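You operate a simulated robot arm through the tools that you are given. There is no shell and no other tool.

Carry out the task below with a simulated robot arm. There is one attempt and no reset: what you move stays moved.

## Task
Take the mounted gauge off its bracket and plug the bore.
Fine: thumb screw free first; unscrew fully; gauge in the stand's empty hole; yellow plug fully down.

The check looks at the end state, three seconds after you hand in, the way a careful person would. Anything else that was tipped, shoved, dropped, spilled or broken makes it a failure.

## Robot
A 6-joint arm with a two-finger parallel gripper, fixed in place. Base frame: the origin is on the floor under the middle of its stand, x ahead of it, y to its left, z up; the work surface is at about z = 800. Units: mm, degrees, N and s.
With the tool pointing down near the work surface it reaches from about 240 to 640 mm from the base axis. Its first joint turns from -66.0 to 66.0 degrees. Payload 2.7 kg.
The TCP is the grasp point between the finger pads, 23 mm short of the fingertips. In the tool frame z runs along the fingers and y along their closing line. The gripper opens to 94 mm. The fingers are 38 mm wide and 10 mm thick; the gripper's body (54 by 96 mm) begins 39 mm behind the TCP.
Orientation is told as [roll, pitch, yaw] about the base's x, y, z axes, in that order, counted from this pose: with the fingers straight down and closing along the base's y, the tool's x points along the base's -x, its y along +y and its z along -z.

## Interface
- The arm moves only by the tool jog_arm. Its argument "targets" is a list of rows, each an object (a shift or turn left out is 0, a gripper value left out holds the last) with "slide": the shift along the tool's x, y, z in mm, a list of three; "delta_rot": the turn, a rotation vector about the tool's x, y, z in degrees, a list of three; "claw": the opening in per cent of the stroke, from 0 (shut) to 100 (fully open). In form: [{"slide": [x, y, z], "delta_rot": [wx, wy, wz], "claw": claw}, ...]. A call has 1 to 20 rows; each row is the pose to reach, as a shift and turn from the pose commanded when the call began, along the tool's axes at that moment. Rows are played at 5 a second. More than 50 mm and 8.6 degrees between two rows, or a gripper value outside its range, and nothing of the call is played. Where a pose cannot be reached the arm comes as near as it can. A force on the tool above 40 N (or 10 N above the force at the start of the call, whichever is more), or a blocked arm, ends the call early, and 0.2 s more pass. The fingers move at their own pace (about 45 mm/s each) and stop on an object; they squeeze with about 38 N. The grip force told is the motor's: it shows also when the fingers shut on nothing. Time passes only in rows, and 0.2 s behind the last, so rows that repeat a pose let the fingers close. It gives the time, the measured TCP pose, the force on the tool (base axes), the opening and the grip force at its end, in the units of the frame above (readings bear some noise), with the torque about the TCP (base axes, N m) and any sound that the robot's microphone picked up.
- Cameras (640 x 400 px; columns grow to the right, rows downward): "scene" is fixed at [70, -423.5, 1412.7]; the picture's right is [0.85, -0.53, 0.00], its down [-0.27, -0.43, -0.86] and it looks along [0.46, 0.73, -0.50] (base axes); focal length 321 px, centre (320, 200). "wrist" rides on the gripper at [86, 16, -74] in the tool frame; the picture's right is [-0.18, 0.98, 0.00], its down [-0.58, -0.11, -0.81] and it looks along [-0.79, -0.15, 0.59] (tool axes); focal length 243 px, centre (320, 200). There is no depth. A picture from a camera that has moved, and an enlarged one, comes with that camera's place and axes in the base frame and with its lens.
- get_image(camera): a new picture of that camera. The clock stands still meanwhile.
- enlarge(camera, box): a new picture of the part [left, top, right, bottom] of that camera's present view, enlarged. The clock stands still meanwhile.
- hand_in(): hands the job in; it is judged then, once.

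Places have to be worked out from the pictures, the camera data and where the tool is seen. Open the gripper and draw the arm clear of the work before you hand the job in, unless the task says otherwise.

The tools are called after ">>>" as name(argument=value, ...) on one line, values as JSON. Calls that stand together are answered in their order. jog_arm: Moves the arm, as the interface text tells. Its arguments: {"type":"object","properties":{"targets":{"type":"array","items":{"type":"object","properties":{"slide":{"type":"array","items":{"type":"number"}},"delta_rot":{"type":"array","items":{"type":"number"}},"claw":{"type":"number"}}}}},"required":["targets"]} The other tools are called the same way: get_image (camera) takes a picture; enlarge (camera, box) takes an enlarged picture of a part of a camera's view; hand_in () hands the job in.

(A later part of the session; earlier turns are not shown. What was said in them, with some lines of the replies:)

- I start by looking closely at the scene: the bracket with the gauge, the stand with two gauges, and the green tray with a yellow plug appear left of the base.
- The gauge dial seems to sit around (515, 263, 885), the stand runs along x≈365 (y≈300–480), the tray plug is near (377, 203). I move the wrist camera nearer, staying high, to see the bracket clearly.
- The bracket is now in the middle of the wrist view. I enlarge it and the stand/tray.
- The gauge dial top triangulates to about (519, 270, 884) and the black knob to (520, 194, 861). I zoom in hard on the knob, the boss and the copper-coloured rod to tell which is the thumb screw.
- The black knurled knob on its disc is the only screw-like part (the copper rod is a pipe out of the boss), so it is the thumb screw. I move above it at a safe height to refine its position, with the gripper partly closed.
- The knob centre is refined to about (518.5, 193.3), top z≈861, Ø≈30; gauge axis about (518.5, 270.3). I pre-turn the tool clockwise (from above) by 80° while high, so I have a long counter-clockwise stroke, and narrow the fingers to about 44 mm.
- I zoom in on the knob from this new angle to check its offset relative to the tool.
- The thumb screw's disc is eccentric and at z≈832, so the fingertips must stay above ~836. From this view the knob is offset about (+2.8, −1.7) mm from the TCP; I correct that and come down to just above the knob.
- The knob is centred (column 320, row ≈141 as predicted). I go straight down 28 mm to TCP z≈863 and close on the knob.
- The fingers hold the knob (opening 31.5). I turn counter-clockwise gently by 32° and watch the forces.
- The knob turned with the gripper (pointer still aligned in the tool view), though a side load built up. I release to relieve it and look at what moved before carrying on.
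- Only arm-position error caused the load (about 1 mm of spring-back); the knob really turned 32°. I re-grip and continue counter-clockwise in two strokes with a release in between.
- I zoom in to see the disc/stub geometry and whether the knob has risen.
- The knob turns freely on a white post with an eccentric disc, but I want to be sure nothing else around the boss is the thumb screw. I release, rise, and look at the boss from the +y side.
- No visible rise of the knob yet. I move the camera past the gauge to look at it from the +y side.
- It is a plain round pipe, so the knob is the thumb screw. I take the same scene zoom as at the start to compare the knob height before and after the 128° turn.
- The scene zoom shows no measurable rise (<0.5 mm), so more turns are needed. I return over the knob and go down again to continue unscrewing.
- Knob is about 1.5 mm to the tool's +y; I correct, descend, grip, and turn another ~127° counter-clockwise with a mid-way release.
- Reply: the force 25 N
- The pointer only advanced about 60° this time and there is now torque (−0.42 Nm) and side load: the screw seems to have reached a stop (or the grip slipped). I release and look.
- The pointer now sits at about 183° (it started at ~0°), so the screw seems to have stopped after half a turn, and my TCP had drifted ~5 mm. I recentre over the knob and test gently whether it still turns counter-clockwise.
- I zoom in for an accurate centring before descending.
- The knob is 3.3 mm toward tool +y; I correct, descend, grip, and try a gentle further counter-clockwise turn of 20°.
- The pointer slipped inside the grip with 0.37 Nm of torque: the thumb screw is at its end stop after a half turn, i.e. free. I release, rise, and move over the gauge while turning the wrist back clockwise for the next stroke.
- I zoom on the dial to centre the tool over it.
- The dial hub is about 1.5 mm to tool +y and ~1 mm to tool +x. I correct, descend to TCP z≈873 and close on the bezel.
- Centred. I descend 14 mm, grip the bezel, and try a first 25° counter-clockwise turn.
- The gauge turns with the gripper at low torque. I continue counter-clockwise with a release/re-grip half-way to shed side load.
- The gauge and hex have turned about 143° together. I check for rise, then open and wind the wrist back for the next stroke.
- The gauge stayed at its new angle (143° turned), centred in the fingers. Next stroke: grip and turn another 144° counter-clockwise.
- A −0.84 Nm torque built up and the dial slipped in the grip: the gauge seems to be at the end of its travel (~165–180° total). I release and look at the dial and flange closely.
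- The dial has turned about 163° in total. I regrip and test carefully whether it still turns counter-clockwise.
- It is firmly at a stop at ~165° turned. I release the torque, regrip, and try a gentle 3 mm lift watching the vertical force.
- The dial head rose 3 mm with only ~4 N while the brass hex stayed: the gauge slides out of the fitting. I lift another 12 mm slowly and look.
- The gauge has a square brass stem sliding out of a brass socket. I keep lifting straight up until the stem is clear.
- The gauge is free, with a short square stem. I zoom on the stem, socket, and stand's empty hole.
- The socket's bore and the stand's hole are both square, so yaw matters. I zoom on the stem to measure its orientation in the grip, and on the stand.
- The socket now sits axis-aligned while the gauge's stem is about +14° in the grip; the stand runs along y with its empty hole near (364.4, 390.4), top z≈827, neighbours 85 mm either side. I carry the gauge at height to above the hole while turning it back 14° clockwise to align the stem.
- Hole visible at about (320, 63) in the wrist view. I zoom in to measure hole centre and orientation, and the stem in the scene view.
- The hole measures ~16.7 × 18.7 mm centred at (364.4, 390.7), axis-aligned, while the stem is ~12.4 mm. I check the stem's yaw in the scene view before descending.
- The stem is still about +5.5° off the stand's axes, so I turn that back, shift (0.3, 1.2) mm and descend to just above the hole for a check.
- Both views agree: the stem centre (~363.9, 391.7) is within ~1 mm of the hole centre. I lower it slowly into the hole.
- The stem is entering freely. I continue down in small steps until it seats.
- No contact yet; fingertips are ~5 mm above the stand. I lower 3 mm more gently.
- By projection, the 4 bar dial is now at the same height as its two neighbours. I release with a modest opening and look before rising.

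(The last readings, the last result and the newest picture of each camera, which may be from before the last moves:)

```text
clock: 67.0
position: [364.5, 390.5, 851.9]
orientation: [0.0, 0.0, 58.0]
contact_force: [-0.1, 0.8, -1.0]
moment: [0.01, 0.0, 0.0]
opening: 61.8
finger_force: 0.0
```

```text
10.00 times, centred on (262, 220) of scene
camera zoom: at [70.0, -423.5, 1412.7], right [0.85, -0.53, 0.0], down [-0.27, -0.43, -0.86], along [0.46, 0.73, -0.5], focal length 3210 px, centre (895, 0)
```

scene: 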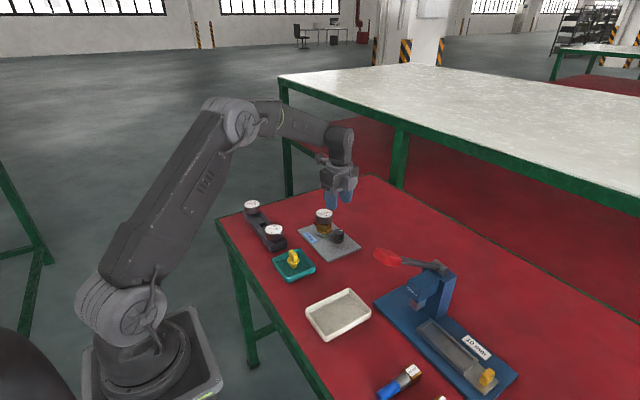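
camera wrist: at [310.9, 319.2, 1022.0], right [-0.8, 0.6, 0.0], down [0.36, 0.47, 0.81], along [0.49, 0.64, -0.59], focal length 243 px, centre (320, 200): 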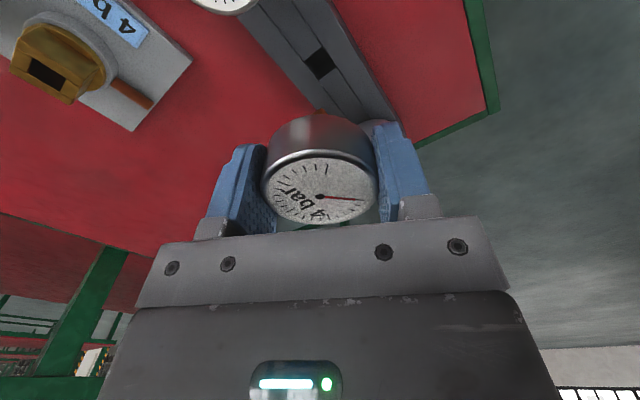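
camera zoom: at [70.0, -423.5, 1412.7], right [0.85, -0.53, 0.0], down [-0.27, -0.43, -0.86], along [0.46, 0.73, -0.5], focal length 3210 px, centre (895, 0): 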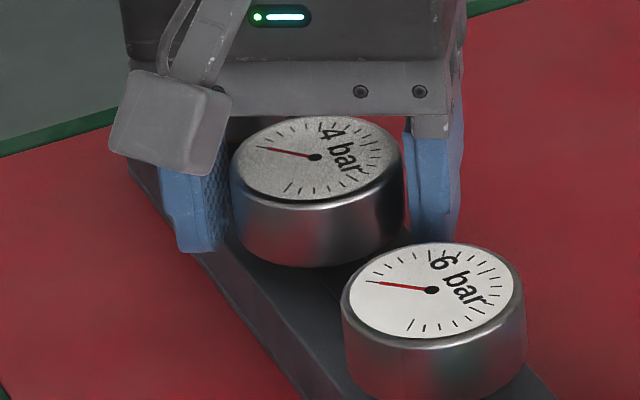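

The gauge stands in the hole without moving. I rise straight up clear of it.

>>> jog_arm(targets=[{"slide": [0, 0, -10]}, {"slide": [0, 0, -25]}, {"slide": [0, 0, -50]}, {"slide": [0, 0, -80]}, {"slide": [0, 0, -110]}, {"slide": [0, 0, -110]}])

>>> enlarge(camera="scene", box=[235, 190, 305, 250])

>>> get_image(camera="wrist")

```text
clock: 68.4
position: [365.0, 388.7, 963.2]
orientation: [-0.1, 0.0, 58.1]
contact_force: [-0.6, 0.1, -0.5]
moment: [0.0, -0.01, 0.0]
opening: 62.0
finger_force: 0.1
```

```text
6.67 times, centred on (270, 220) of scene
camera zoom: at [70.0, -423.5, 1412.7], right [0.85, -0.53, 0.0], down [-0.27, -0.43, -0.86], along [0.46, 0.73, -0.5], focal length 2140 px, centre (653, 67)
```

zoom: 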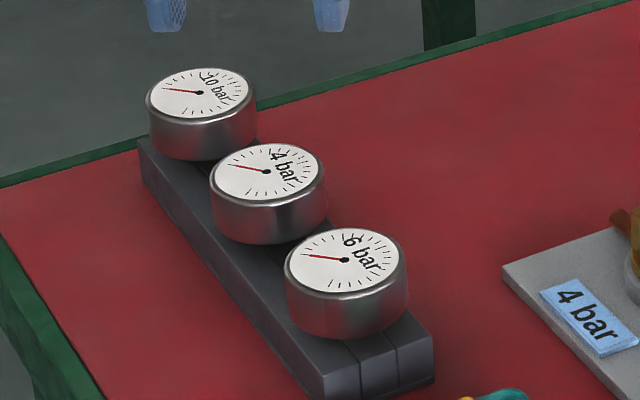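

```text
taken
camera wrist: at [305.2, 324.5, 1037.6], right [-0.74, 0.68, 0.0], down [0.4, 0.44, 0.81], along [0.55, 0.59, -0.59], focal length 243 px, centre (320, 200)
```

wrist: 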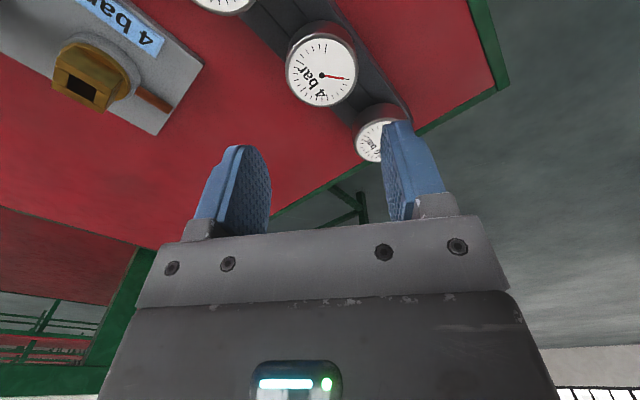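

The 4 bar gauge stands level with its neighbours. Now the plug: I move above the green tray to measure it.

>>> jog_arm(targets=[{"slide": [30, -22, 0]}, {"slide": [60, -44, 0]}, {"slide": [90, -66, 0]}, {"slide": [120, -88, 0]}, {"slide": [151, -109, 0]}, {"slide": [151, -109, 0]}])

>>> get_image(camera="wrist")

>>> enlarge(camera="scene", box=[270, 240, 320, 290])

```text
clock: 69.8
position: [376.7, 206.0, 960.7]
orientation: [0.0, 0.0, 58.1]
contact_force: [0.3, -0.9, 0.1]
moment: [0.01, -0.01, 0.01]
opening: 62.2
finger_force: 0.0
```

```text
taken
camera wrist: at [318.2, 141.5, 1035.6], right [-0.74, 0.68, 0.0], down [0.4, 0.44, 0.81], along [0.55, 0.59, -0.59], focal length 243 px, centre (320, 200)
```

wrist: 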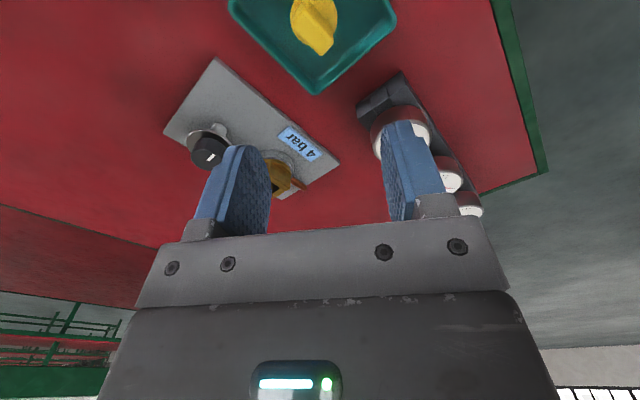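

```text
8.00 times, centred on (295, 265) of scene
camera zoom: at [70.0, -423.6, 1412.7], right [0.85, -0.53, 0.0], down [-0.27, -0.43, -0.86], along [0.46, 0.73, -0.5], focal length 2568 px, centre (520, -320)
```

zoom: 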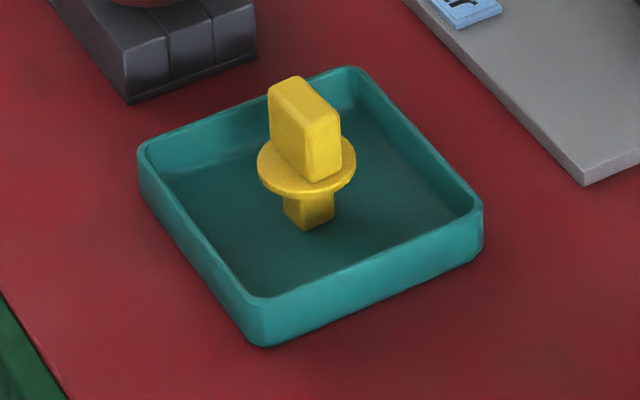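

The plug stands upright on a short square stem; its handle's long side runs roughly along y. I turn the wrist to about yaw −82 (fingers closing along x) and look again from there.

>>> jog_arm(targets=[{"slide": [5, 16, 0], "delta_rot": [0, 0, 8.5]}, {"slide": [5, 16, 0], "delta_rot": [0, 0, 17]}, {"slide": [5, 16, 0], "delta_rot": [0, 0, 25.5]}, {"slide": [5, 16, 0], "delta_rot": [0, 0, 34]}, {"slide": [5, 16, 0], "delta_rot": [0, 0, 42.5]}, {"slide": [5, 16, 0], "delta_rot": [0, 0, 51]}, {"slide": [5, 16, 0], "delta_rot": [0, 0, 59.5]}, {"slide": [5, 16, 0], "delta_rot": [0, 0, 68]}, {"slide": [5, 16, 0], "delta_rot": [0, 0, 76.5]}, {"slide": [5, 16, 0], "delta_rot": [0, 0, 85]}, {"slide": [5, 16, 0], "delta_rot": [0, 0, 93.5]}, {"slide": [5, 16, 0], "delta_rot": [0, 0, 102]}, {"slide": [5, 16, 0], "delta_rot": [0, 0, 110.5]}, {"slide": [5, 16, 0], "delta_rot": [0, 0, 119]}, {"slide": [5, 16, 0], "delta_rot": [0, 0, 127.5]}, {"slide": [5, 16, 0], "delta_rot": [0, 0, 136]}, {"slide": [5, 16, 0], "delta_rot": [0, 0, 140]}, {"slide": [5, 16, 0], "delta_rot": [0, 0, 140]}])

>>> get_image(camera="wrist")

>>> enlarge(camera="scene", box=[280, 245, 310, 275])

```text
clock: 73.6
position: [360.5, 209.1, 962.2]
orientation: [0.0, 0.0, -82.1]
contact_force: [0.4, 0.7, 0.9]
moment: [0.0, 0.01, 0.01]
opening: 61.9
finger_force: 0.0
```

```text
taken
camera wrist: at [364.2, 297.4, 1036.4], right [1.0, -0.05, 0.0], down [-0.03, -0.59, 0.81], along [-0.04, -0.81, -0.59], focal length 243 px, centre (320, 200)
```

wrist: 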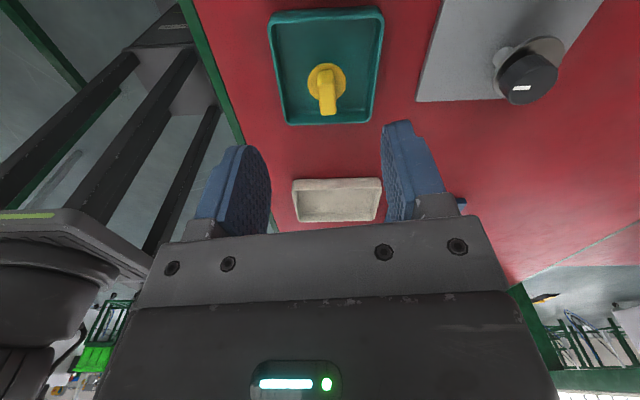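

```text
13.33 times, centred on (295, 260) of scene
camera zoom: at [70.0, -423.5, 1412.7], right [0.85, -0.53, 0.0], down [-0.27, -0.43, -0.86], along [0.46, 0.73, -0.5], focal length 4281 px, centre (653, -600)
```

zoom: 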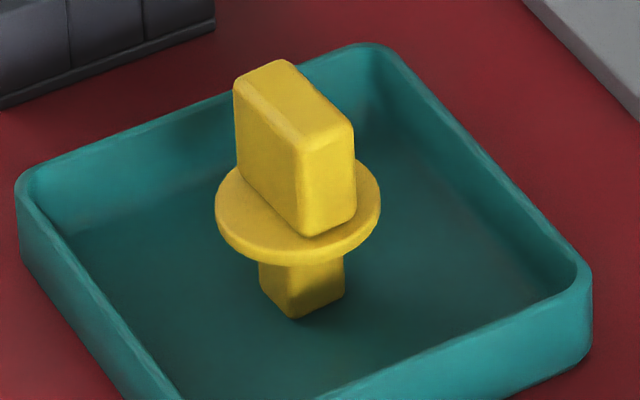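

The plug stands at about (366.5, 190), handle top z≈854, flange top z≈826, rotated ~+9° from the axes. I zoom in from the wrist to refine.

>>> enlarge(camera="wrist", box=[280, 40, 370, 130])

```text
4.44 times, centred on (325, 85) of wrist
camera zoom: at [364.2, 297.4, 1036.4], right [1.0, -0.05, 0.0], down [-0.03, -0.59, 0.81], along [-0.04, -0.81, -0.59], focal length 1078 px, centre (298, 711)
```

zoom: 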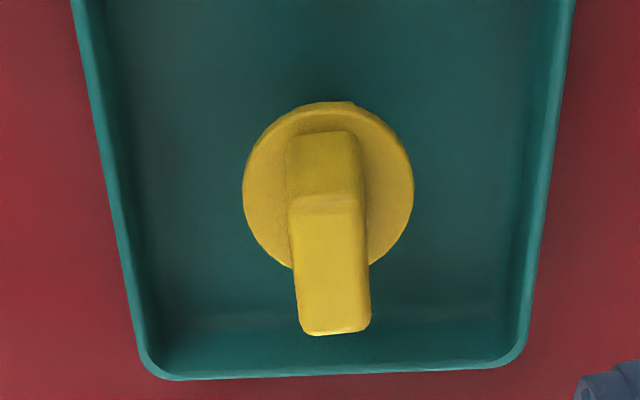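

From the wrist the handle is ~12.5 × 25 mm, centred at about (365.2, 186.8), top z≈856, turned ~+3–5°. I move over it, turn to yaw −85, narrow the fingers to ~38 mm and descend to z≈900 to check alignment.

>>> jog_arm(targets=[{"slide": [-12, 0.8, 0], "delta_rot": [0, 0, 1.5], "claw": 40}, {"slide": [-23.7, 1.6, 0], "delta_rot": [0, 0, 3], "claw": 40}, {"slide": [-23.7, 1.6, 20], "delta_rot": [0, 0, 3]}, {"slide": [-23.7, 1.6, 40], "delta_rot": [0, 0, 3]}, {"slide": [-23.7, 1.6, 62], "delta_rot": [0, 0, 3]}, {"slide": [-23.7, 1.6, 62], "delta_rot": [0, 0, 3]}])

>>> get_image(camera="wrist")

>>> enlarge(camera="wrist", box=[260, 70, 380, 190])

>>> enlarge(camera="scene", box=[265, 220, 325, 290])

```text
clock: 75.0
position: [366.2, 187.4, 900.1]
orientation: [0.0, -0.1, -84.9]
contact_force: [-0.1, 0.1, 0.2]
moment: [-0.01, 0.02, -0.01]
opening: 37.9
finger_force: 0.1
```

```text
taken
camera wrist: at [374.0, 274.9, 974.0], right [1.0, -0.1, 0.0], down [-0.06, -0.59, 0.81], along [-0.08, -0.8, -0.59], focal length 243 px, centre (320, 200)
```

wrist: 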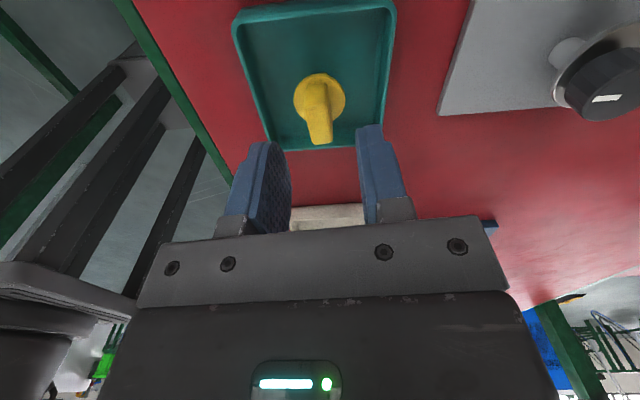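

```text
3.33 times, centred on (320, 130) of wrist
camera zoom: at [374.0, 274.9, 974.0], right [1.0, -0.1, 0.0], down [-0.06, -0.59, 0.81], along [-0.08, -0.8, -0.59], focal length 809 px, centre (320, 433)
```

zoom: 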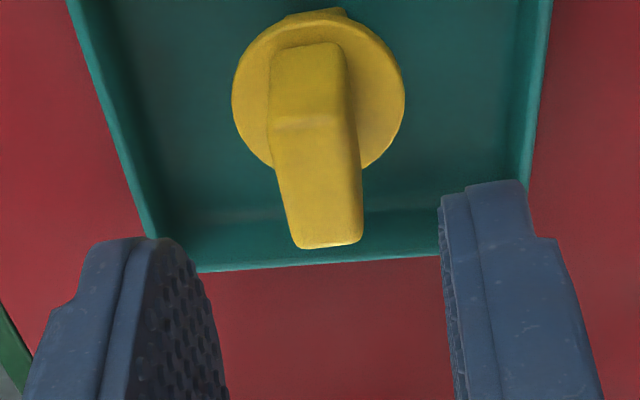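

```text
5.71 times, centred on (295, 255) of scene
camera zoom: at [70.0, -423.5, 1412.7], right [0.85, -0.53, 0.0], down [-0.27, -0.43, -0.86], along [0.46, 0.73, -0.5], focal length 1834 px, centre (463, -114)
```

zoom: 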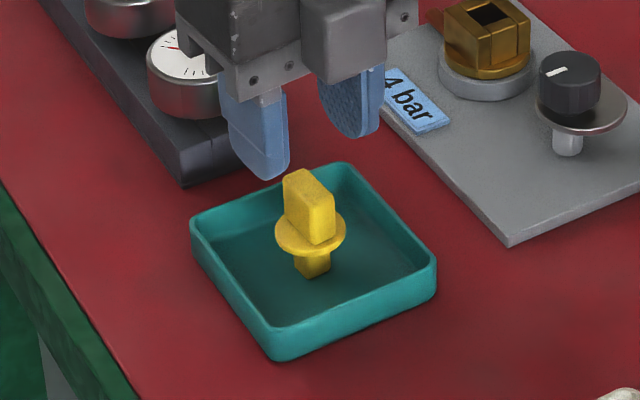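

The handle is centred under the TCP and lies ~3° off my yaw. I turn 3° more, descend to TCP z≈854 (tips ~4 mm above the flange) and close on it.

>>> jog_arm(targets=[{"slide": [0, 0, 15], "delta_rot": [0, 0, 3]}, {"slide": [0, 0, 30], "delta_rot": [0, 0, 3]}, {"slide": [0, 0, 40], "delta_rot": [0, 0, 3]}, {"slide": [0, 0, 46], "delta_rot": [0, 0, 3]}, {"slide": [0, 0, 46], "delta_rot": [0, 0, 3]}])

>>> enlarge(camera="wrist", box=[240, 90, 400, 220])

>>> enlarge(camera="scene", box=[275, 235, 315, 280])

```text
clock: 76.2
position: [365.2, 184.5, 855.2]
orientation: [0.0, 0.0, -88.0]
contact_force: [-0.1, 0.2, 0.7]
moment: [-0.01, 0.0, -0.01]
opening: 37.7
finger_force: 0.0
```

```text
3.08 times, centred on (320, 155) of wrist
camera zoom: at [377.8, 273.5, 929.2], right [0.99, -0.15, 0.0], down [-0.09, -0.58, 0.81], along [-0.12, -0.8, -0.59], focal length 746 px, centre (320, 338)
```

zoom: 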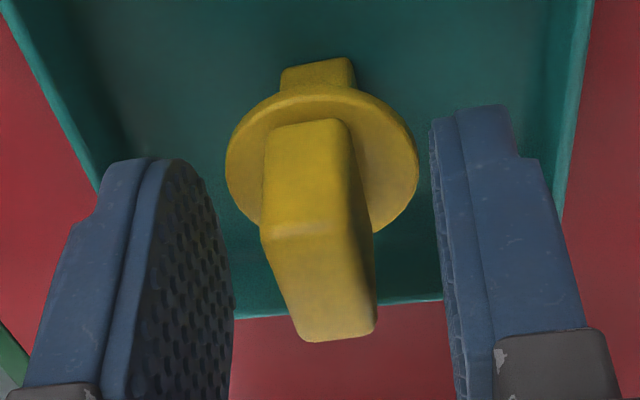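

```text
8.89 times, centred on (295, 258) of scene
camera zoom: at [70.0, -423.5, 1412.7], right [0.85, -0.53, 0.0], down [-0.27, -0.43, -0.86], along [0.46, 0.73, -0.5], focal length 2854 px, centre (542, -311)
```

zoom: 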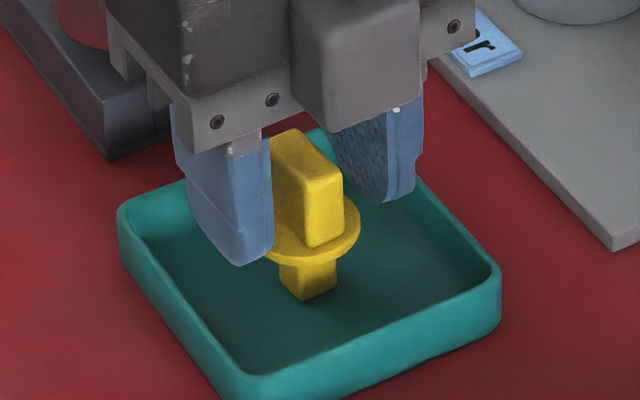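

The handle is centred between the fingers. I close on it.

>>> jog_arm(targets=[{"claw": 25}, {"claw": 15}, {"claw": 5}, {"claw": 5}, {"claw": 5}])

>>> enlarge(camera="wrist", box=[240, 90, 400, 220])

>>> enlarge(camera="scene", box=[275, 235, 315, 280])

```text
clock: 77.4
position: [363.2, 185.4, 855.0]
orientation: [0.0, -0.1, -88.0]
contact_force: [0.2, 0.2, 0.0]
moment: [-0.03, 0.0, 0.03]
opening: 12.7
finger_force: 38.1
```

```text
3.08 times, centred on (320, 155) of wrist
camera zoom: at [377.8, 273.5, 929.4], right [0.99, -0.15, 0.0], down [-0.09, -0.58, 0.81], along [-0.12, -0.8, -0.59], focal length 746 px, centre (320, 338)
```

zoom: 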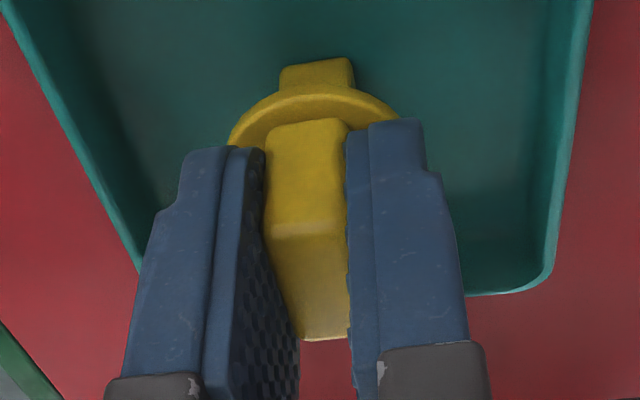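

```text
8.89 times, centred on (295, 258) of scene
camera zoom: at [70.0, -423.5, 1412.7], right [0.85, -0.53, 0.0], down [-0.27, -0.43, -0.86], along [0.46, 0.73, -0.5], focal length 2854 px, centre (542, -311)
```

zoom: 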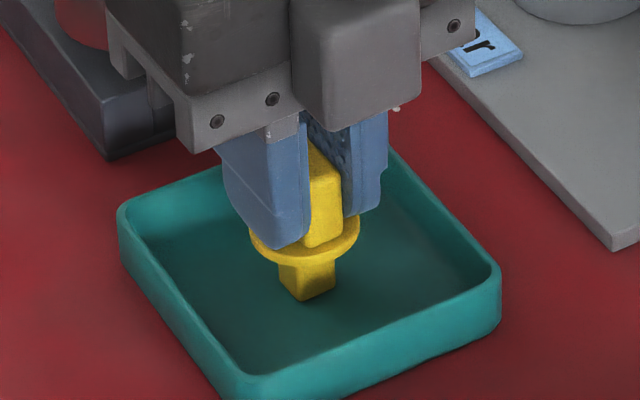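

Gripped (opening 12.7). I lift straight up out of the tray.

>>> jog_arm(targets=[{"slide": [0, 0, -5]}, {"slide": [0, 0, -15]}, {"slide": [0, 0, -30]}, {"slide": [0, 0, -50]}, {"slide": [0, 0, -75]}, {"slide": [0, 0, -100]}, {"slide": [0, 0, -100]}])

>>> enlarge(camera="scene", box=[270, 200, 320, 280])

>>> enlarge(camera="wrist", box=[240, 40, 400, 220])

```text
clock: 79.0
position: [365.6, 188.0, 955.1]
orientation: [0.0, 0.0, -88.0]
contact_force: [0.0, -0.5, -0.4]
moment: [0.03, 0.02, -0.01]
opening: 12.7
finger_force: 38.6
```

```text
5.00 times, centred on (295, 240) of scene
camera zoom: at [70.0, -423.5, 1412.7], right [0.85, -0.53, 0.0], down [-0.27, -0.43, -0.86], along [0.46, 0.73, -0.5], focal length 1605 px, centre (445, 0)
```

zoom: 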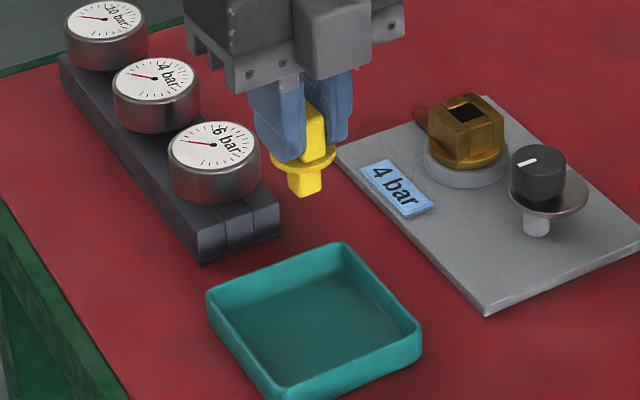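

```text
2.22 times, centred on (320, 130) of wrist
camera zoom: at [378.3, 274.6, 1028.9], right [0.99, -0.15, 0.0], down [-0.09, -0.58, 0.81], along [-0.12, -0.8, -0.59], focal length 539 px, centre (320, 356)
```

zoom: 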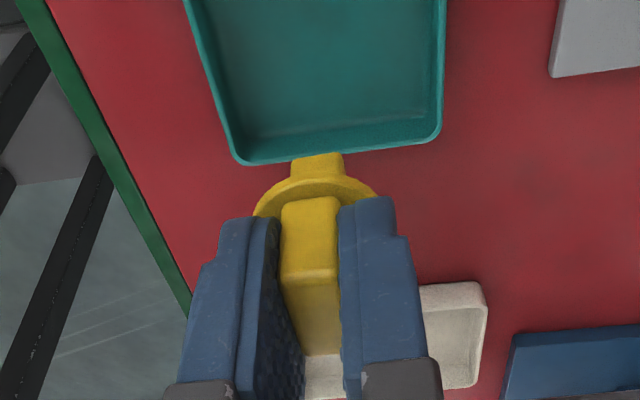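

The plug is held straight. I carry it at this height to above the socket (519.3, 269.8), turning to yaw −90 to match the axis-aligned bore.

>>> jog_arm(targets=[{"slide": [15.3, 31.3, 0]}, {"slide": [30.6, 62.6, 0]}, {"slide": [45.9, 93.9, 0], "delta_rot": [0, 0, 1]}, {"slide": [61.2, 125.2, 0], "delta_rot": [0, 0, 2]}, {"slide": [76.4, 156.5, 0], "delta_rot": [0, 0, 2]}, {"slide": [76.4, 156.5, 0], "delta_rot": [0, 0, 2]}, {"slide": [76.4, 156.5, 0], "delta_rot": [0, 0, 2]}])

>>> get_image(camera="wrist")

>>> enlarge(camera="wrist", box=[260, 20, 380, 150])

>>> enlarge(camera="scene", box=[310, 180, 350, 235])

```text
clock: 80.6
position: [519.3, 268.6, 953.2]
orientation: [0.0, 0.0, -90.0]
contact_force: [0.0, -0.2, 0.0]
moment: [0.0, -0.01, 0.0]
opening: 13.0
finger_force: 38.6
```

```text
taken
camera wrist: at [535.8, 356.1, 1027.1], right [0.98, -0.18, 0.0], down [-0.11, -0.58, 0.81], along [-0.15, -0.79, -0.59], focal length 243 px, centre (320, 200)
```

wrist: 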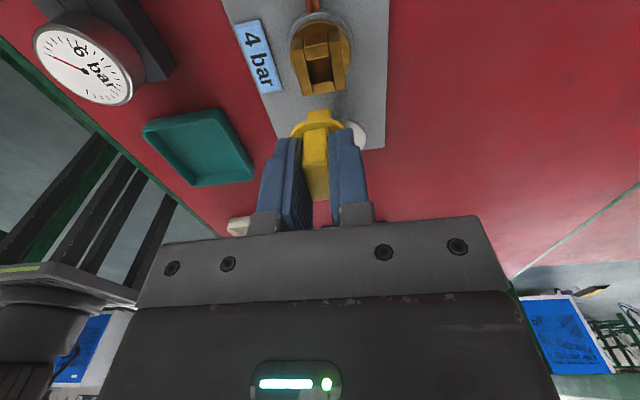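

```text
3.08 times, centred on (320, 85) of wrist
camera zoom: at [535.8, 356.1, 1027.1], right [0.98, -0.18, 0.0], down [-0.11, -0.58, 0.81], along [-0.15, -0.79, -0.59], focal length 746 px, centre (320, 554)
```

zoom: 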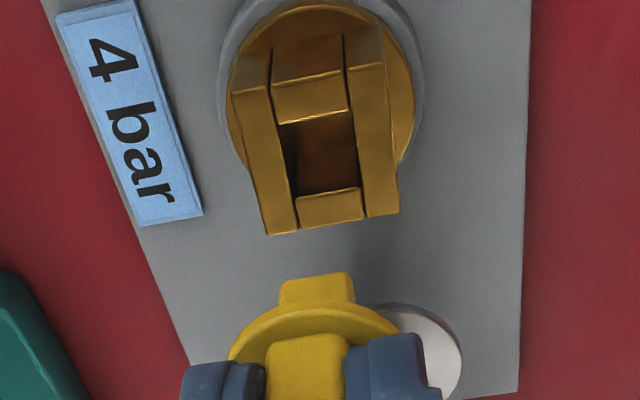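

```text
7.27 times, centred on (330, 208) of scene
camera zoom: at [70.0, -423.5, 1412.7], right [0.85, -0.53, 0.0], down [-0.27, -0.43, -0.86], along [0.46, 0.73, -0.5], focal length 2335 px, centre (247, 146)
```

zoom: 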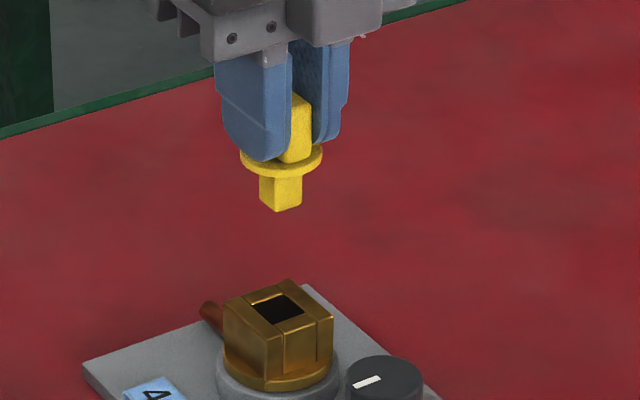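

The bore measures x 512.7–528.5, y 264–281.5 (≈15.8 × 17.5 mm), axis-aligned; the plug stem is ~12.5 mm. I shift about (+0.5, +1.8) mm and descend until the stem is just above the socket, then check.

>>> jog_arm(targets=[{"slide": [1.8, 0.5, 10]}, {"slide": [1.8, 0.5, 20]}, {"slide": [1.8, 0.5, 30]}, {"slide": [1.8, 0.5, 40]}, {"slide": [1.8, 0.5, 45]}, {"slide": [1.8, 0.5, 45]}])

>>> enlarge(camera="wrist", box=[260, 40, 380, 150])

>>> enlarge(camera="scene", box=[315, 195, 345, 230])

```text
clock: 82.0
position: [520.4, 269.8, 908.9]
orientation: [-0.1, 0.0, -90.0]
contact_force: [0.2, -0.3, -0.6]
moment: [0.01, -0.02, -0.03]
opening: 12.7
finger_force: 38.3
```

```text
3.64 times, centred on (320, 95) of wrist
camera zoom: at [536.3, 357.4, 983.4], right [0.98, -0.18, 0.0], down [-0.11, -0.58, 0.81], along [-0.15, -0.79, -0.59], focal length 882 px, centre (320, 582)
```

zoom: 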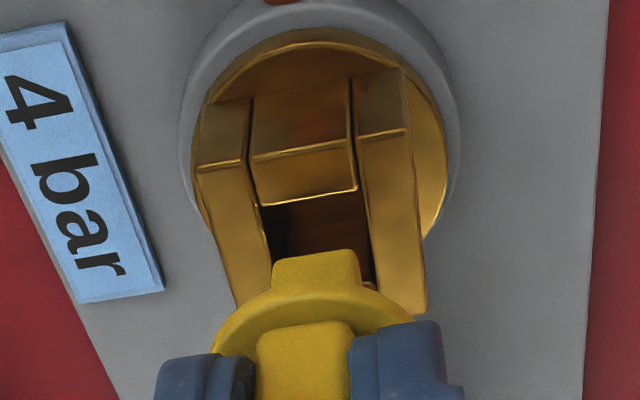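

```text
11.43 times, centred on (330, 212) of scene
camera zoom: at [70.0, -423.5, 1412.7], right [0.85, -0.53, 0.0], down [-0.27, -0.43, -0.86], along [0.46, 0.73, -0.5], focal length 3669 px, centre (206, 57)
```

zoom: 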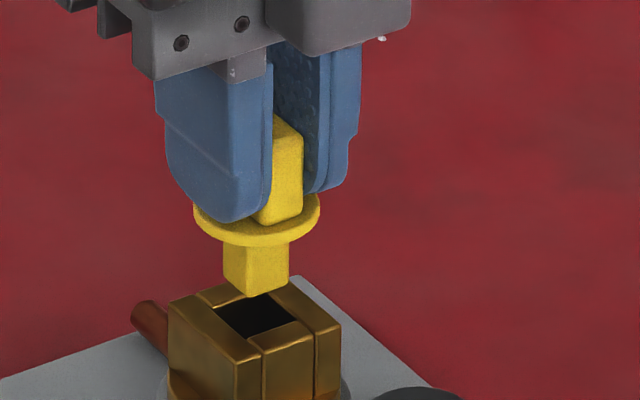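

Triangulating the same corner in both views puts the stem centre within ~1 mm of the bore centre and ~8.5 mm above it. I nudge +0.5 mm in y and lower slowly, watching the force.

>>> jog_arm(targets=[{"slide": [0.5, 0, 2]}, {"slide": [0.5, 0, 4]}, {"slide": [0.5, 0, 6]}, {"slide": [0.5, 0, 8]}, {"slide": [0.5, 0, 10]}, {"slide": [0.5, 0, 12]}, {"slide": [0.5, 0, 12]}])

>>> enlarge(camera="wrist", box=[260, 40, 380, 150])

>>> enlarge(camera="scene", box=[315, 195, 345, 230])

```text
clock: 83.6
position: [520.3, 269.3, 897.7]
orientation: [0.0, 0.0, -90.0]
contact_force: [0.6, -0.2, 0.0]
moment: [-0.02, -0.03, 0.0]
opening: 12.9
finger_force: 37.5
```

```text
3.64 times, centred on (320, 95) of wrist
camera zoom: at [535.9, 357.2, 971.5], right [0.98, -0.18, 0.0], down [-0.11, -0.58, 0.81], along [-0.15, -0.79, -0.59], focal length 882 px, centre (320, 582)
```

zoom: 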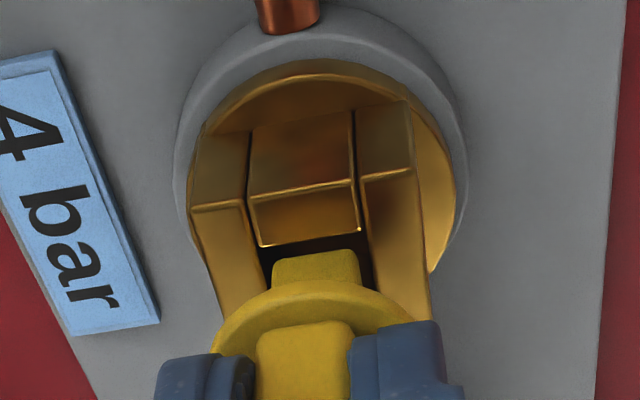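

```text
11.43 times, centred on (330, 212) of scene
camera zoom: at [70.0, -423.5, 1412.7], right [0.85, -0.53, 0.0], down [-0.27, -0.43, -0.86], along [0.46, 0.73, -0.5], focal length 3669 px, centre (206, 57)
```

zoom: 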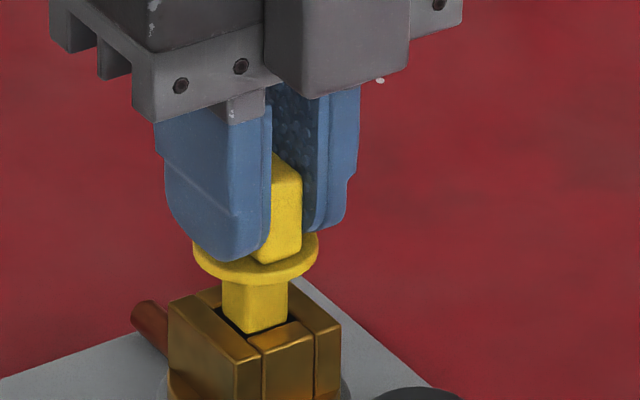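

The stem is entering the bore in both views with no force. I continue down slowly.

>>> jog_arm(targets=[{"slide": [0, 0, 1.5]}, {"slide": [0, 0, 3]}, {"slide": [0, 0, 4.5]}, {"slide": [0, 0, 6]}, {"slide": [0, 0, 6]}])

>>> enlarge(camera="wrist", box=[260, 40, 380, 150])

>>> enlarge(camera="scene", box=[315, 195, 345, 230])

```text
clock: 84.8
position: [520.3, 270.1, 890.8]
orientation: [0.0, 0.0, -90.0]
contact_force: [0.3, 1.3, -0.2]
moment: [0.02, -0.01, 0.03]
opening: 12.6
finger_force: 38.3
```

```text
3.64 times, centred on (320, 95) of wrist
camera zoom: at [535.9, 356.9, 965.4], right [0.98, -0.18, 0.0], down [-0.11, -0.58, 0.81], along [-0.15, -0.79, -0.59], focal length 882 px, centre (320, 582)
```

zoom: 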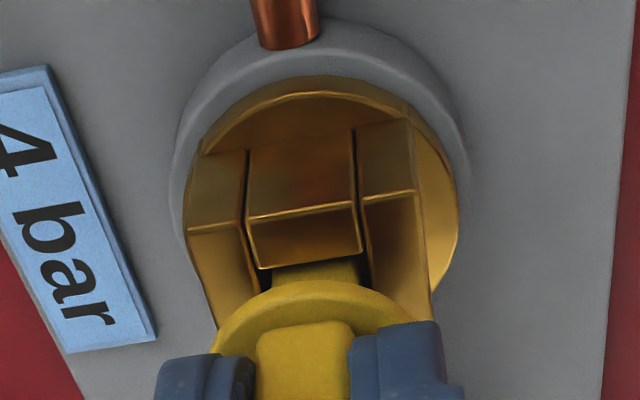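

```text
11.43 times, centred on (330, 212) of scene
camera zoom: at [70.0, -423.5, 1412.7], right [0.85, -0.53, 0.0], down [-0.27, -0.43, -0.86], along [0.46, 0.73, -0.5], focal length 3669 px, centre (206, 57)
```

zoom: 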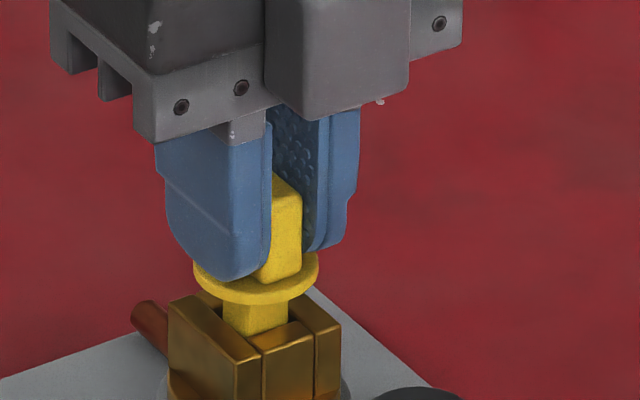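

The stem is well inside the bore without resistance. I continue down to seat the flange.

>>> jog_arm(targets=[{"slide": [0, 0, 2]}, {"slide": [0, 0, 4]}, {"slide": [0, 0, 6]}, {"slide": [0, 0, 8]}, {"slide": [0, 0, 9]}, {"slide": [0, 0, 10]}, {"slide": [0, 0, 10]}])

>>> enlarge(camera="scene", box=[315, 195, 345, 230])

```text
clock: 86.4
position: [520.4, 270.0, 880.9]
orientation: [0.0, 0.2, -90.0]
contact_force: [-0.4, 0.7, 0.1]
moment: [0.01, 0.03, 0.01]
opening: 12.9
finger_force: 37.9
```

```text
11.43 times, centred on (330, 212) of scene
camera zoom: at [70.0, -423.5, 1412.7], right [0.85, -0.53, 0.0], down [-0.27, -0.43, -0.86], along [0.46, 0.73, -0.5], focal length 3669 px, centre (206, 57)
```

zoom: 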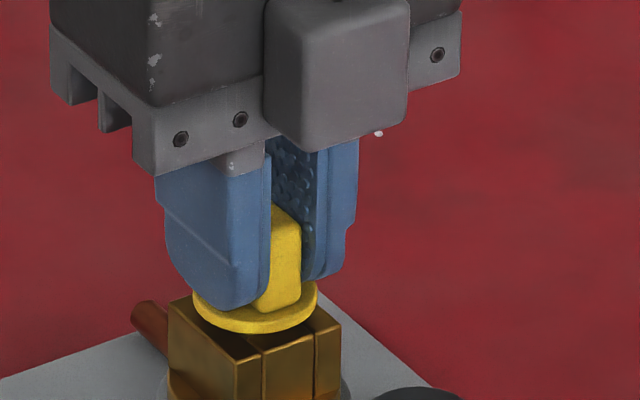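

The flange is almost on the socket. I press on in 1 mm steps until contact force appears.

>>> jog_arm(targets=[{"slide": [0, 0, 1]}, {"slide": [0, 0, 2]}, {"slide": [0, 0, 3]}, {"slide": [0, 0, 3]}])

>>> enlarge(camera="scene", box=[318, 205, 342, 230])

```text
clock: 87.4
position: [519.8, 269.5, 878.7]
orientation: [0.0, 0.0, -90.0]
contact_force: [0.1, 0.0, -0.1]
moment: [-0.02, 0.05, 0.02]
opening: 12.6
finger_force: 38.0
```

```text
16.00 times, centred on (330, 218) of scene
camera zoom: at [70.0, -423.5, 1412.7], right [0.85, -0.53, 0.0], down [-0.27, -0.43, -0.86], along [0.46, 0.73, -0.5], focal length 5137 px, centre (160, -80)
```

zoom: 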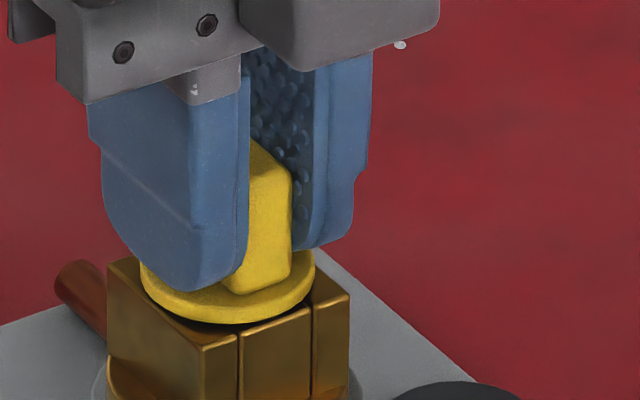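

Still no contact force; I continue in 1 mm steps.

>>> jog_arm(targets=[{"slide": [0, 0, 1]}, {"slide": [0, 0, 2]}, {"slide": [0, 0, 3]}, {"slide": [0, 0, 3]}])

>>> enlarge(camera="scene", box=[318, 205, 342, 230])

```text
clock: 88.4
position: [519.2, 268.3, 876.9]
orientation: [0.2, -0.1, -90.0]
contact_force: [-3.6, -0.8, 10.0]
moment: [-0.12, 0.1, -0.03]
opening: 12.8
finger_force: 37.7
```

```text
16.00 times, centred on (330, 218) of scene
camera zoom: at [69.8, -423.7, 1412.7], right [0.85, -0.53, 0.0], down [-0.27, -0.43, -0.86], along [0.46, 0.73, -0.5], focal length 5137 px, centre (160, -80)
```

zoom: 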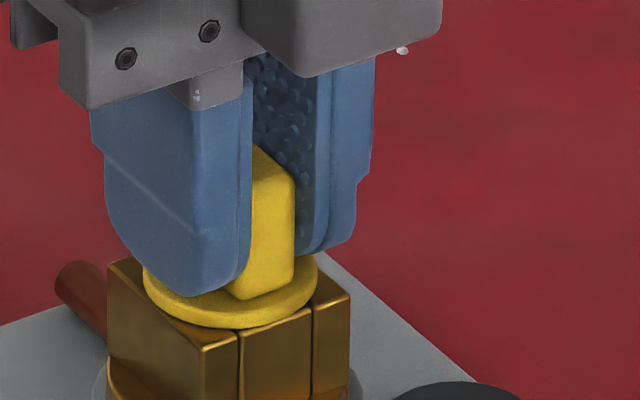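

A 10 N upward reaction: the flange is seated on the socket. I open the fingers moderately and rise.

>>> jog_arm(targets=[{"slide": [0, 0, -1]}, {"slide": [0, 0, -1], "claw": 20}, {"slide": [0, 0, -1], "claw": 35}, {"slide": [0, 0, -1], "claw": 35}, {"slide": [0, 0, -10]}, {"slide": [0, 0, -30]}, {"slide": [0, 0, -60]}, {"slide": [0, 0, -90]}, {"slide": [0, 0, -90]}])

>>> enlarge(camera="scene", box=[315, 200, 350, 240])

>>> get_image(camera="wrist")

>>> enlarge(camera="wrist", box=[260, 0, 380, 130])

```text
clock: 90.4
position: [521.7, 269.8, 966.4]
orientation: [-0.1, 0.0, -89.9]
contact_force: [0.1, -0.4, 0.6]
moment: [-0.01, 0.0, 0.02]
opening: 33.3
finger_force: 0.0
```

```text
10.00 times, centred on (332, 220) of scene
camera zoom: at [70.0, -423.5, 1412.7], right [0.85, -0.53, 0.0], down [-0.27, -0.43, -0.86], along [0.46, 0.73, -0.5], focal length 3210 px, centre (195, 0)
```

zoom: 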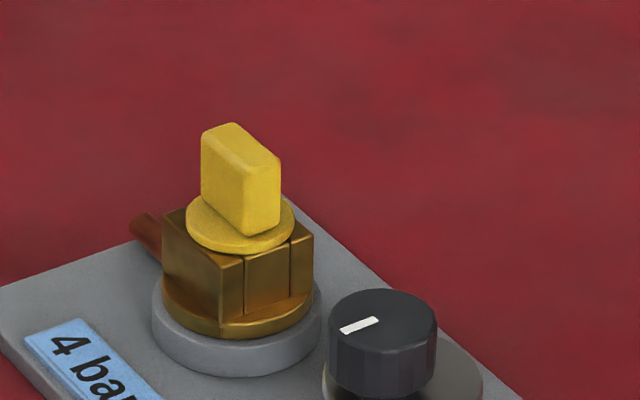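

```text
taken
camera wrist: at [537.0, 357.8, 1039.8], right [0.98, -0.18, 0.0], down [-0.11, -0.58, 0.81], along [-0.15, -0.79, -0.59], focal length 243 px, centre (320, 200)
```

wrist: 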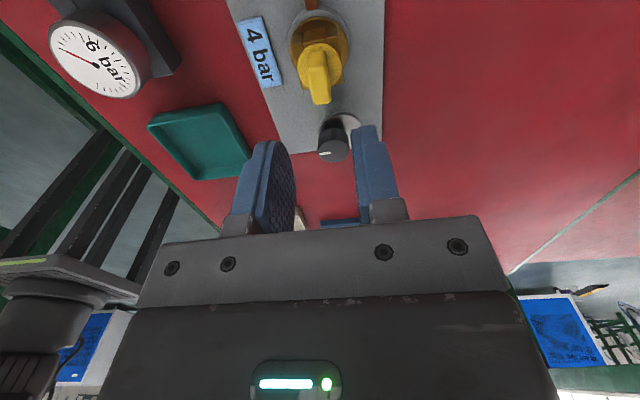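

```text
3.08 times, centred on (320, 65) of wrist
camera zoom: at [537.0, 357.8, 1039.8], right [0.98, -0.18, 0.0], down [-0.11, -0.58, 0.81], along [-0.15, -0.79, -0.59], focal length 746 px, centre (320, 615)
```

zoom: 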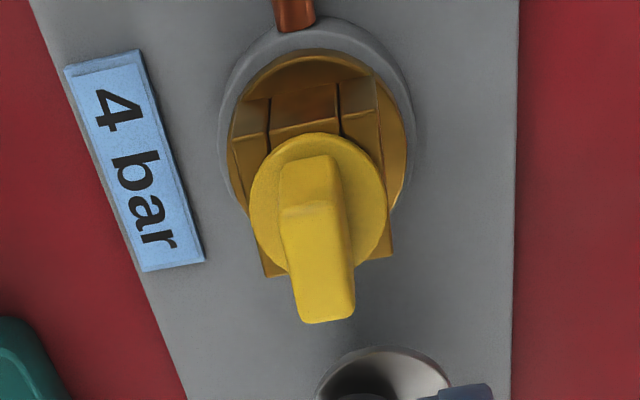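

The plug's flange lies flush on the socket and the gauge is in the stand. I open the gripper, draw the arm up and back clear of the work, then do a final check.

>>> jog_arm(targets=[{"slide": [0, 0, -45]}, {"slide": [0, 0, -90], "claw": 100}, {"slide": [-20, -20, -130]}, {"slide": [-50, -50, -150]}, {"slide": [-80, -80, -160]}, {"slide": [-110, -110, -160]}, {"slide": [-140, -140, -160]}, {"slide": [-170, -150, -160]}, {"slide": [-200, -150, -160]}, {"slide": [-200, -150, -160]}])

>>> get_image(camera="scene")

>>> enlarge(camera="scene", box=[315, 200, 355, 250])

>>> enlarge(camera="scene", box=[230, 190, 330, 290])

```text
clock: 92.6
position: [369.3, 70.9, 1124.5]
orientation: [0.0, 0.0, -90.0]
contact_force: [0.1, 0.9, 0.5]
moment: [0.0, 0.01, 0.02]
opening: 93.9
finger_force: 0.1
```

```text
taken
```

scene: 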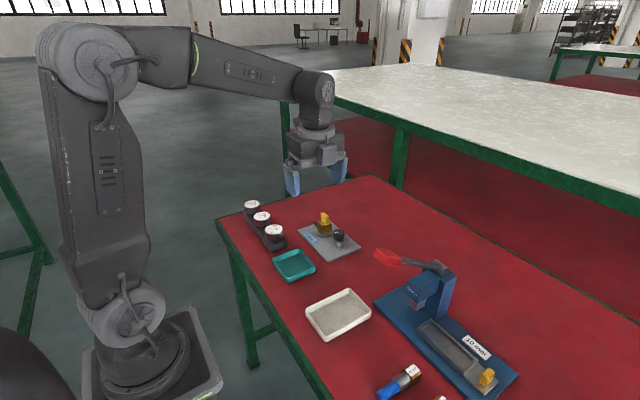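

```text
8.00 times, centred on (335, 225) of scene
camera zoom: at [70.0, -423.5, 1412.7], right [0.85, -0.53, 0.0], down [-0.27, -0.43, -0.86], along [0.46, 0.73, -0.5], focal length 2568 px, centre (200, 0)
```

zoom: 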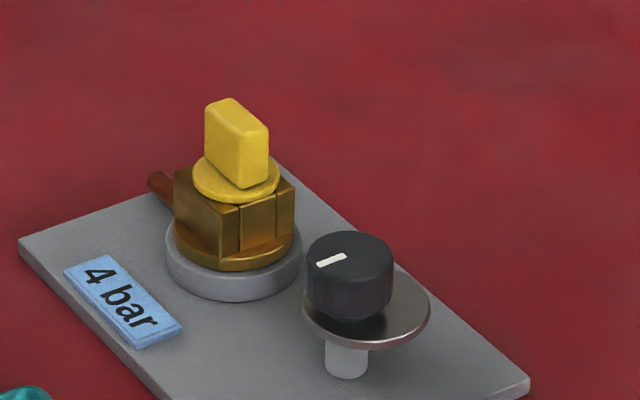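

```text
4.00 times, centred on (280, 240) of scene
camera zoom: at [70.0, -423.5, 1412.7], right [0.85, -0.53, 0.0], down [-0.27, -0.43, -0.86], along [0.46, 0.73, -0.5], focal length 1284 px, centre (480, 40)
```

zoom: 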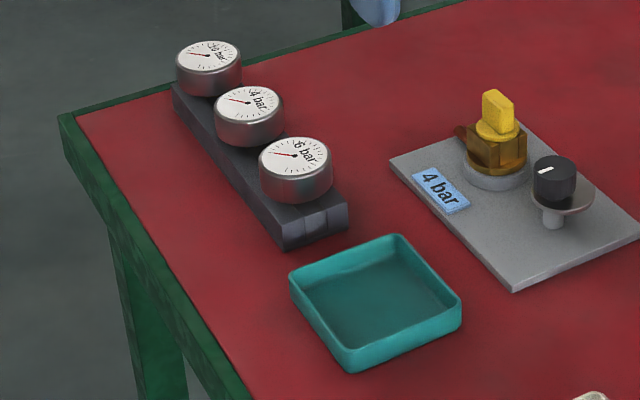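

The plate, stand and tray are where they started. The 4 bar gauge stands level in the stand, the yellow plug's flange is flush on the bore, and the arm is clear with the gripper open. I hand in.

>>> hand_in()

```text
The job is handed in.
```

The gauge is off its bracket and in the stand's empty hole, and the yellow plug is fully down in the bore. I've handed the job in, and the result of the check isn't back yet.

- **Thumb screw:** I turned it counter-clockwise about half a turn, until it hit a firm stop. I took that as free. The knob didn't visibly rise, so there was no other sign to go by.
- **Unscrewing:** With the screw free, the gauge and its brass collar turned easily until they hit a stop, after about 165° for the gauge and 150° for the collar. The gauge then lifted straight out with only about 5 N of force.
- **Gauge:** Its square stem is in the middle hole of the stand. The dial is level with the 10 bar and 6 bar gauges and faces the same way.
- **Plug:** It went in without resistance until the flange met the top of the collar, with about 10 N pushing back. The flange looks flush all round.

In the final picture, the bracket plate, stand, tray and other parts look to be where they started. The gripper is open and the arm is drawn back clear of the work.
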